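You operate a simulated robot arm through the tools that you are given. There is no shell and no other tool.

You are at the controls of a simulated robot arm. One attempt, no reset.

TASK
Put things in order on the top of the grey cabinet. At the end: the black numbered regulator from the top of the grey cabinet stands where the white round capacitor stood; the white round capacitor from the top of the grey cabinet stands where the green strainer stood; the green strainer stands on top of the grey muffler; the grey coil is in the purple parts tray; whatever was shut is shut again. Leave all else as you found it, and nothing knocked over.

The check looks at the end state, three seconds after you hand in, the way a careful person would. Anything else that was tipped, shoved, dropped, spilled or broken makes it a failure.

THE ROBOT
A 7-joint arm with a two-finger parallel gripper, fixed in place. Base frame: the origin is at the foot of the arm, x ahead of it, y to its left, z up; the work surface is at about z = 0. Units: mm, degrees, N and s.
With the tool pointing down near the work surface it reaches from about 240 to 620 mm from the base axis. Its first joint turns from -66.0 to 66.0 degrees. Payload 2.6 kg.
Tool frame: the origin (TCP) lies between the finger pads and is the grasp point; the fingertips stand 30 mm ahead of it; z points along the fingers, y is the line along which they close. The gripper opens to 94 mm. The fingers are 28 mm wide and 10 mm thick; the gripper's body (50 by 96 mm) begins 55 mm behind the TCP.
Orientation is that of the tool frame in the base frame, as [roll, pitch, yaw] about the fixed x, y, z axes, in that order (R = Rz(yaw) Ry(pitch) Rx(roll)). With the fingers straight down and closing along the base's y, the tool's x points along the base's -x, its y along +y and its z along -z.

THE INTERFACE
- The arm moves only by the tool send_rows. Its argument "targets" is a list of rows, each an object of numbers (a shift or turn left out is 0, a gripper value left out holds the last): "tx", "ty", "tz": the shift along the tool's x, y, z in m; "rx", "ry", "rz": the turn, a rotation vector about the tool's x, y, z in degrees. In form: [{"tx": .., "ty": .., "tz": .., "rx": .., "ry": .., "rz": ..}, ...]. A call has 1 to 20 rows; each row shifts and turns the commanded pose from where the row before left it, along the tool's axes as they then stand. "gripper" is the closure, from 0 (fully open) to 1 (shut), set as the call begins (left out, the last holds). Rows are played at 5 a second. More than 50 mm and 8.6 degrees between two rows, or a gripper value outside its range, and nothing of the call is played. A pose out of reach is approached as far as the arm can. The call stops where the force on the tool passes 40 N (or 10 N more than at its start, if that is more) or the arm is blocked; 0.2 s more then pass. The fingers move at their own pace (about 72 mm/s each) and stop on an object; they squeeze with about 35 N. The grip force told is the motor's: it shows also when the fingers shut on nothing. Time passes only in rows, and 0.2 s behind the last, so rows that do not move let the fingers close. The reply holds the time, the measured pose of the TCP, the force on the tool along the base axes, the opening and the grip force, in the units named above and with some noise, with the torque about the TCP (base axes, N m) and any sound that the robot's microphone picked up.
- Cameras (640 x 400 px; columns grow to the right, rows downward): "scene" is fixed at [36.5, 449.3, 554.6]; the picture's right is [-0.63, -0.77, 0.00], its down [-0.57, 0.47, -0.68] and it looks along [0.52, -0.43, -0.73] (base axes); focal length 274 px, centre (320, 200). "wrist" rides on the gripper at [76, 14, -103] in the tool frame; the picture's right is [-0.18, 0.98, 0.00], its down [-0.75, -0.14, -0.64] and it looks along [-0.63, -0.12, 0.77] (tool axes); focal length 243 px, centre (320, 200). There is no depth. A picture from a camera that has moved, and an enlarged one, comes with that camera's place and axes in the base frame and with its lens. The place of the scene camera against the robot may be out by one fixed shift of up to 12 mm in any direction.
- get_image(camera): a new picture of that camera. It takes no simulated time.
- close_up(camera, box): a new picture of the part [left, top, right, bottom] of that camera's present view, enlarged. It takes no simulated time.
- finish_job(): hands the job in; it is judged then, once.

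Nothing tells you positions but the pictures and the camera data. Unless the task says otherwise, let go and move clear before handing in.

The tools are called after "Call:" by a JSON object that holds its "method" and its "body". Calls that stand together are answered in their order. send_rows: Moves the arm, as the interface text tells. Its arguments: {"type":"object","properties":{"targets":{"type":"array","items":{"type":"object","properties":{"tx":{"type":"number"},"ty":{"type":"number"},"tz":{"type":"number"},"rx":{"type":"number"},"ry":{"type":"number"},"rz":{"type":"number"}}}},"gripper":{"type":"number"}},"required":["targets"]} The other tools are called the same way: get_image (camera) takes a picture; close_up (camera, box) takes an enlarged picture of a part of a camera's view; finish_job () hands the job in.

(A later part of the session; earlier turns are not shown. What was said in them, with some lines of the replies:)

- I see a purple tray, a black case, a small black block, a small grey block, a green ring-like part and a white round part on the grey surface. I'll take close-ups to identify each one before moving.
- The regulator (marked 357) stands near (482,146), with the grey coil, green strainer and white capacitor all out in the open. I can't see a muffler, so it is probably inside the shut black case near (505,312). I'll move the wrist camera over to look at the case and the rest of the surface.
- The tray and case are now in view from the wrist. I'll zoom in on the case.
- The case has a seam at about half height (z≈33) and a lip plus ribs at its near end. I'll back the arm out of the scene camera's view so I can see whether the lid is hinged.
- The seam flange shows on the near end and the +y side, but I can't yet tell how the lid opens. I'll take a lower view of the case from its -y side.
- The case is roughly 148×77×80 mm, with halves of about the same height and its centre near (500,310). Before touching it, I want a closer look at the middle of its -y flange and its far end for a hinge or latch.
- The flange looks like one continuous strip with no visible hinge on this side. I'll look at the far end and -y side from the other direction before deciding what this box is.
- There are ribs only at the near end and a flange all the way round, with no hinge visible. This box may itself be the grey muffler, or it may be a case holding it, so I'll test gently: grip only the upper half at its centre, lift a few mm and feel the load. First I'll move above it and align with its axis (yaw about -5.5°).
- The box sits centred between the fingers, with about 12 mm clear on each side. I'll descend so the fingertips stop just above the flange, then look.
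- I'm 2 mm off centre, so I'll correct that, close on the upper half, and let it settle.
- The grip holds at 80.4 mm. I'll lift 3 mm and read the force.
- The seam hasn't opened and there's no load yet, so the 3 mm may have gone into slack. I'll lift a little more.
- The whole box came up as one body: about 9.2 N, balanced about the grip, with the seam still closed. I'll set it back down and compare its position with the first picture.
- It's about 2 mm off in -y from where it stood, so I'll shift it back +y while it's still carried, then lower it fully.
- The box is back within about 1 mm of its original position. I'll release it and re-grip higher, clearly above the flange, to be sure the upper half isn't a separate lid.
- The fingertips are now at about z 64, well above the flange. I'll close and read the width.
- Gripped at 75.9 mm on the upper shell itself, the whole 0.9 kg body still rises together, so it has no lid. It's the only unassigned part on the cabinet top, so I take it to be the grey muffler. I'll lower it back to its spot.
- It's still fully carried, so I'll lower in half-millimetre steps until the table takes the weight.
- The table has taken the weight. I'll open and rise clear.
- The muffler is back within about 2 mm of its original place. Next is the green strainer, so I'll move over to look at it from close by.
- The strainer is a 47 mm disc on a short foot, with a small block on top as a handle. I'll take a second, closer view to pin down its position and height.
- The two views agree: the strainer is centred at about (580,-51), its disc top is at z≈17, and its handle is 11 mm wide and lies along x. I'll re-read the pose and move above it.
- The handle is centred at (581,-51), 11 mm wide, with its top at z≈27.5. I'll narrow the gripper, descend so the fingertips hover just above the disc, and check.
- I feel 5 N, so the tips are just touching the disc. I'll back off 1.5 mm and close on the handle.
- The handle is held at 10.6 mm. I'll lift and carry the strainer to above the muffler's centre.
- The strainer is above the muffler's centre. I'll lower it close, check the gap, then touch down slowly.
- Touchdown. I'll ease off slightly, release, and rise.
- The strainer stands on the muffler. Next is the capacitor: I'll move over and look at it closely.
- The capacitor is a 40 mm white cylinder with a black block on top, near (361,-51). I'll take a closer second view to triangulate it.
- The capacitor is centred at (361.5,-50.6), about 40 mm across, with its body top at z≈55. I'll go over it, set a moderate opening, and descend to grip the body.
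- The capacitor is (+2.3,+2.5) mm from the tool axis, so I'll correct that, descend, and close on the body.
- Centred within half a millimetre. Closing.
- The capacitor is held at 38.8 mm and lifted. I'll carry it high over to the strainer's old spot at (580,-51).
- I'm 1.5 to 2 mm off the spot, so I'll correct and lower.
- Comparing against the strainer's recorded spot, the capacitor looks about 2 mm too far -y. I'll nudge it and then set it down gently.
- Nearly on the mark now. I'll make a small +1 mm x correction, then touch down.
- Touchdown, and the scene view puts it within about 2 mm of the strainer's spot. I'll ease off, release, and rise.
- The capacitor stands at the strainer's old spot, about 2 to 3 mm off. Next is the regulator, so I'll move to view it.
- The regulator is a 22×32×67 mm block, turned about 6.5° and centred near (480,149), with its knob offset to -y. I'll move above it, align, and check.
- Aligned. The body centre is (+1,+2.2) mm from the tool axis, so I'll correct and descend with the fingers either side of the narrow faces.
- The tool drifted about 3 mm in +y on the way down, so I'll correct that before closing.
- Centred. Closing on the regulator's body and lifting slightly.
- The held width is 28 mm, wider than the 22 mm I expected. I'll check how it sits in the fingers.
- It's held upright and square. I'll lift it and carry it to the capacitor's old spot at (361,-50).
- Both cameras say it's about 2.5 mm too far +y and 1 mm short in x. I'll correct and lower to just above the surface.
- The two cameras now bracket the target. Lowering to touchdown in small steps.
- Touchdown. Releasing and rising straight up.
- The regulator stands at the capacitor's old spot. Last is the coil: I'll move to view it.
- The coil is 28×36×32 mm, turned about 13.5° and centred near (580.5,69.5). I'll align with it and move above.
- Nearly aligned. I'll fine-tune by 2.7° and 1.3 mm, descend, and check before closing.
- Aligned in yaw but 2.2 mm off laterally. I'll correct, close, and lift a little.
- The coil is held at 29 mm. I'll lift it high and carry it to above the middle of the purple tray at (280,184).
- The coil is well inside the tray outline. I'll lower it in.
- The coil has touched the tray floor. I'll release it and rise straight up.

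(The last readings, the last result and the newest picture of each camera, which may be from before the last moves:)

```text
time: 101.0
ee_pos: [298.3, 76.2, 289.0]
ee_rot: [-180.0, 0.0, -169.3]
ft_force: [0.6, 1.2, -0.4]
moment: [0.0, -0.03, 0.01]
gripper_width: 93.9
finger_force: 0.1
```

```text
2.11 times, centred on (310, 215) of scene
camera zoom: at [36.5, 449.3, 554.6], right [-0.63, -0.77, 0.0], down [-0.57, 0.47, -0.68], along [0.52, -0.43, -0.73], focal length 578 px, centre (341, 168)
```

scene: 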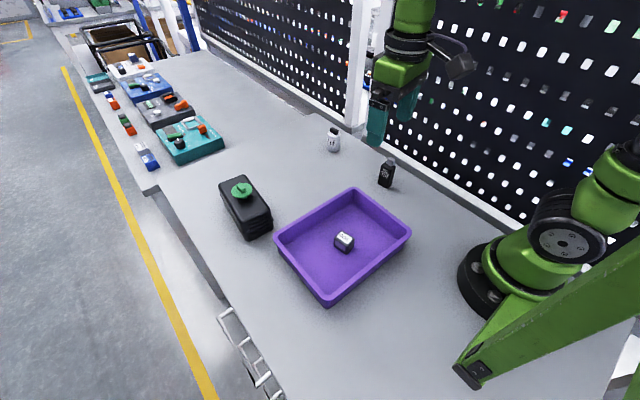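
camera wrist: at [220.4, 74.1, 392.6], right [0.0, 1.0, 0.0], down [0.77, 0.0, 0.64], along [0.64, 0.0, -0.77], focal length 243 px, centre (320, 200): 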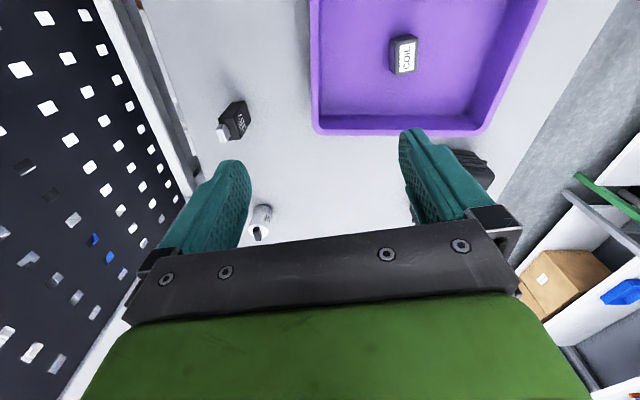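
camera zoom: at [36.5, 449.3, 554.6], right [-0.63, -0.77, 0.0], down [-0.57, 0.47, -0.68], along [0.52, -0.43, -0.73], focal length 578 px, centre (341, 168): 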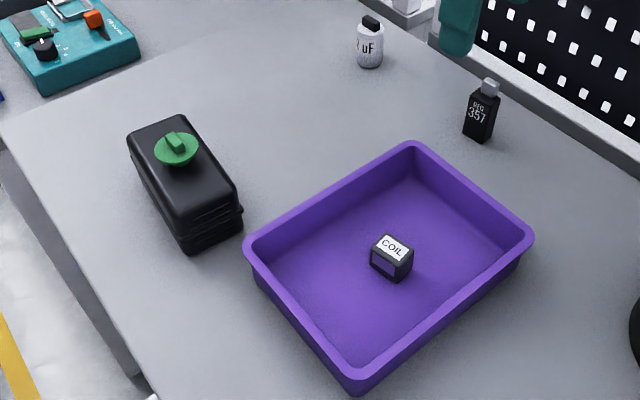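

All five parts are placed. I'll compare close-ups with the originals before handing in, and check that nothing else moved.

Call:
{"method": "close_up", "body": {"camera": "scene", "box": [205, 165, 285, 250]}}

Call:
{"method": "close_up", "body": {"camera": "scene", "box": [270, 120, 430, 220]}}

Call:
{"method": "close_up", "body": {"camera": "scene", "box": [250, 170, 430, 320]}}

```text
4.71 times, centred on (245, 208) of scene
camera zoom: at [36.5, 449.3, 554.6], right [-0.63, -0.77, 0.0], down [-0.57, 0.47, -0.68], along [0.52, -0.43, -0.73], focal length 1291 px, centre (673, 165)
```

zoom: 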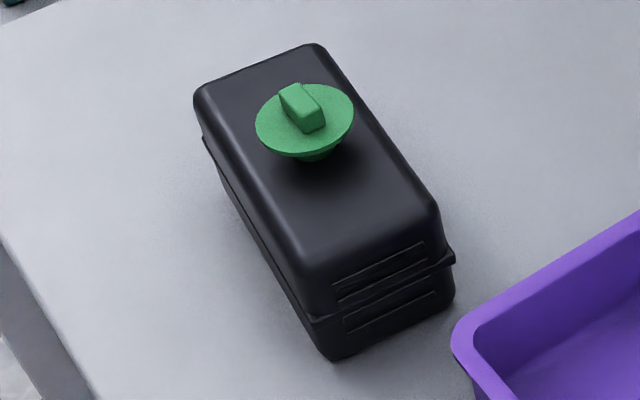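

```text
4.00 times, centred on (350, 170) of scene
camera zoom: at [36.5, 449.3, 554.6], right [-0.63, -0.77, 0.0], down [-0.57, 0.47, -0.68], along [0.52, -0.43, -0.73], focal length 1098 px, centre (200, 320)
```

zoom: 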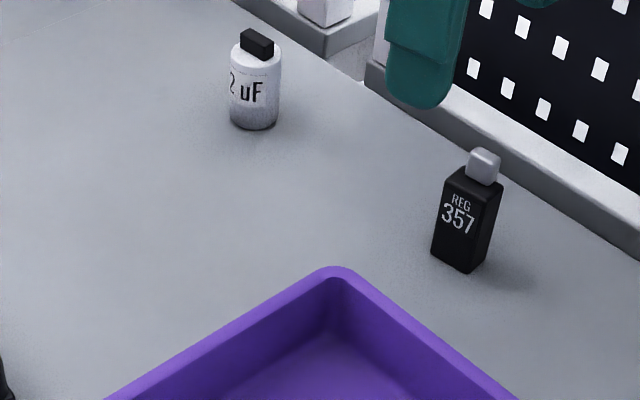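

```text
2.67 times, centred on (340, 245) of scene
camera zoom: at [36.5, 449.3, 554.6], right [-0.63, -0.77, 0.0], down [-0.57, 0.47, -0.68], along [0.52, -0.43, -0.73], focal length 732 px, centre (267, 80)
```

zoom: 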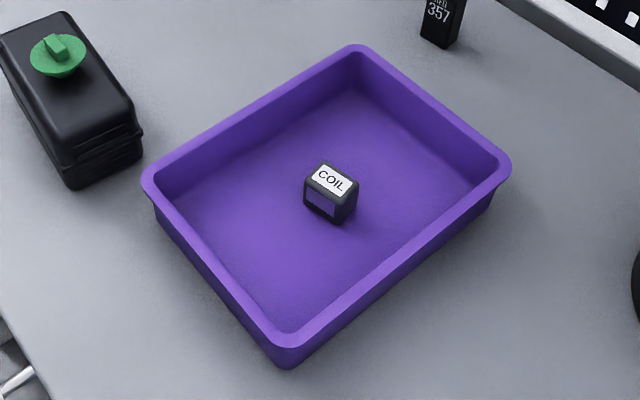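

The muffler sits where it was with the strainer standing on it. The capacitor is at the strainer's old spot, the regulator is at the capacitor's old spot, and the coil is in the tray. Nothing else has moved and the arm is clear, so I'm handing in.

Call:
{"method": "finish_job", "body": {}}

```text
The job is handed in.
```

I've handed the job in, with every part where the task asked for it and everything upright.

- **Strainer:** it stands near the middle of the top of the dark grey ribbed box, which I took to be the grey muffler. No part was labelled "muffler". I gripped the box's upper half and lifted it a few millimetres. It rose as one solid piece of about 0.9 kg and had no lid. It was also the only part left on the cabinet top that could be the muffler.
- **Capacitor:** it stands at the strainer's old spot, about 2 to 3 mm off centre.
- **Regulator:** it stands at the capacitor's old spot, about 1 to 2 mm off.
- **Coil:** it rests near the middle of the purple tray.
- **Muffler:** the lift test moved it slightly. I set it back about 2 mm from where it started.

I found nothing on the cabinet top that opens, so there was nothing to shut again. The gripper was empty and the arm was raised clear when I handed in.
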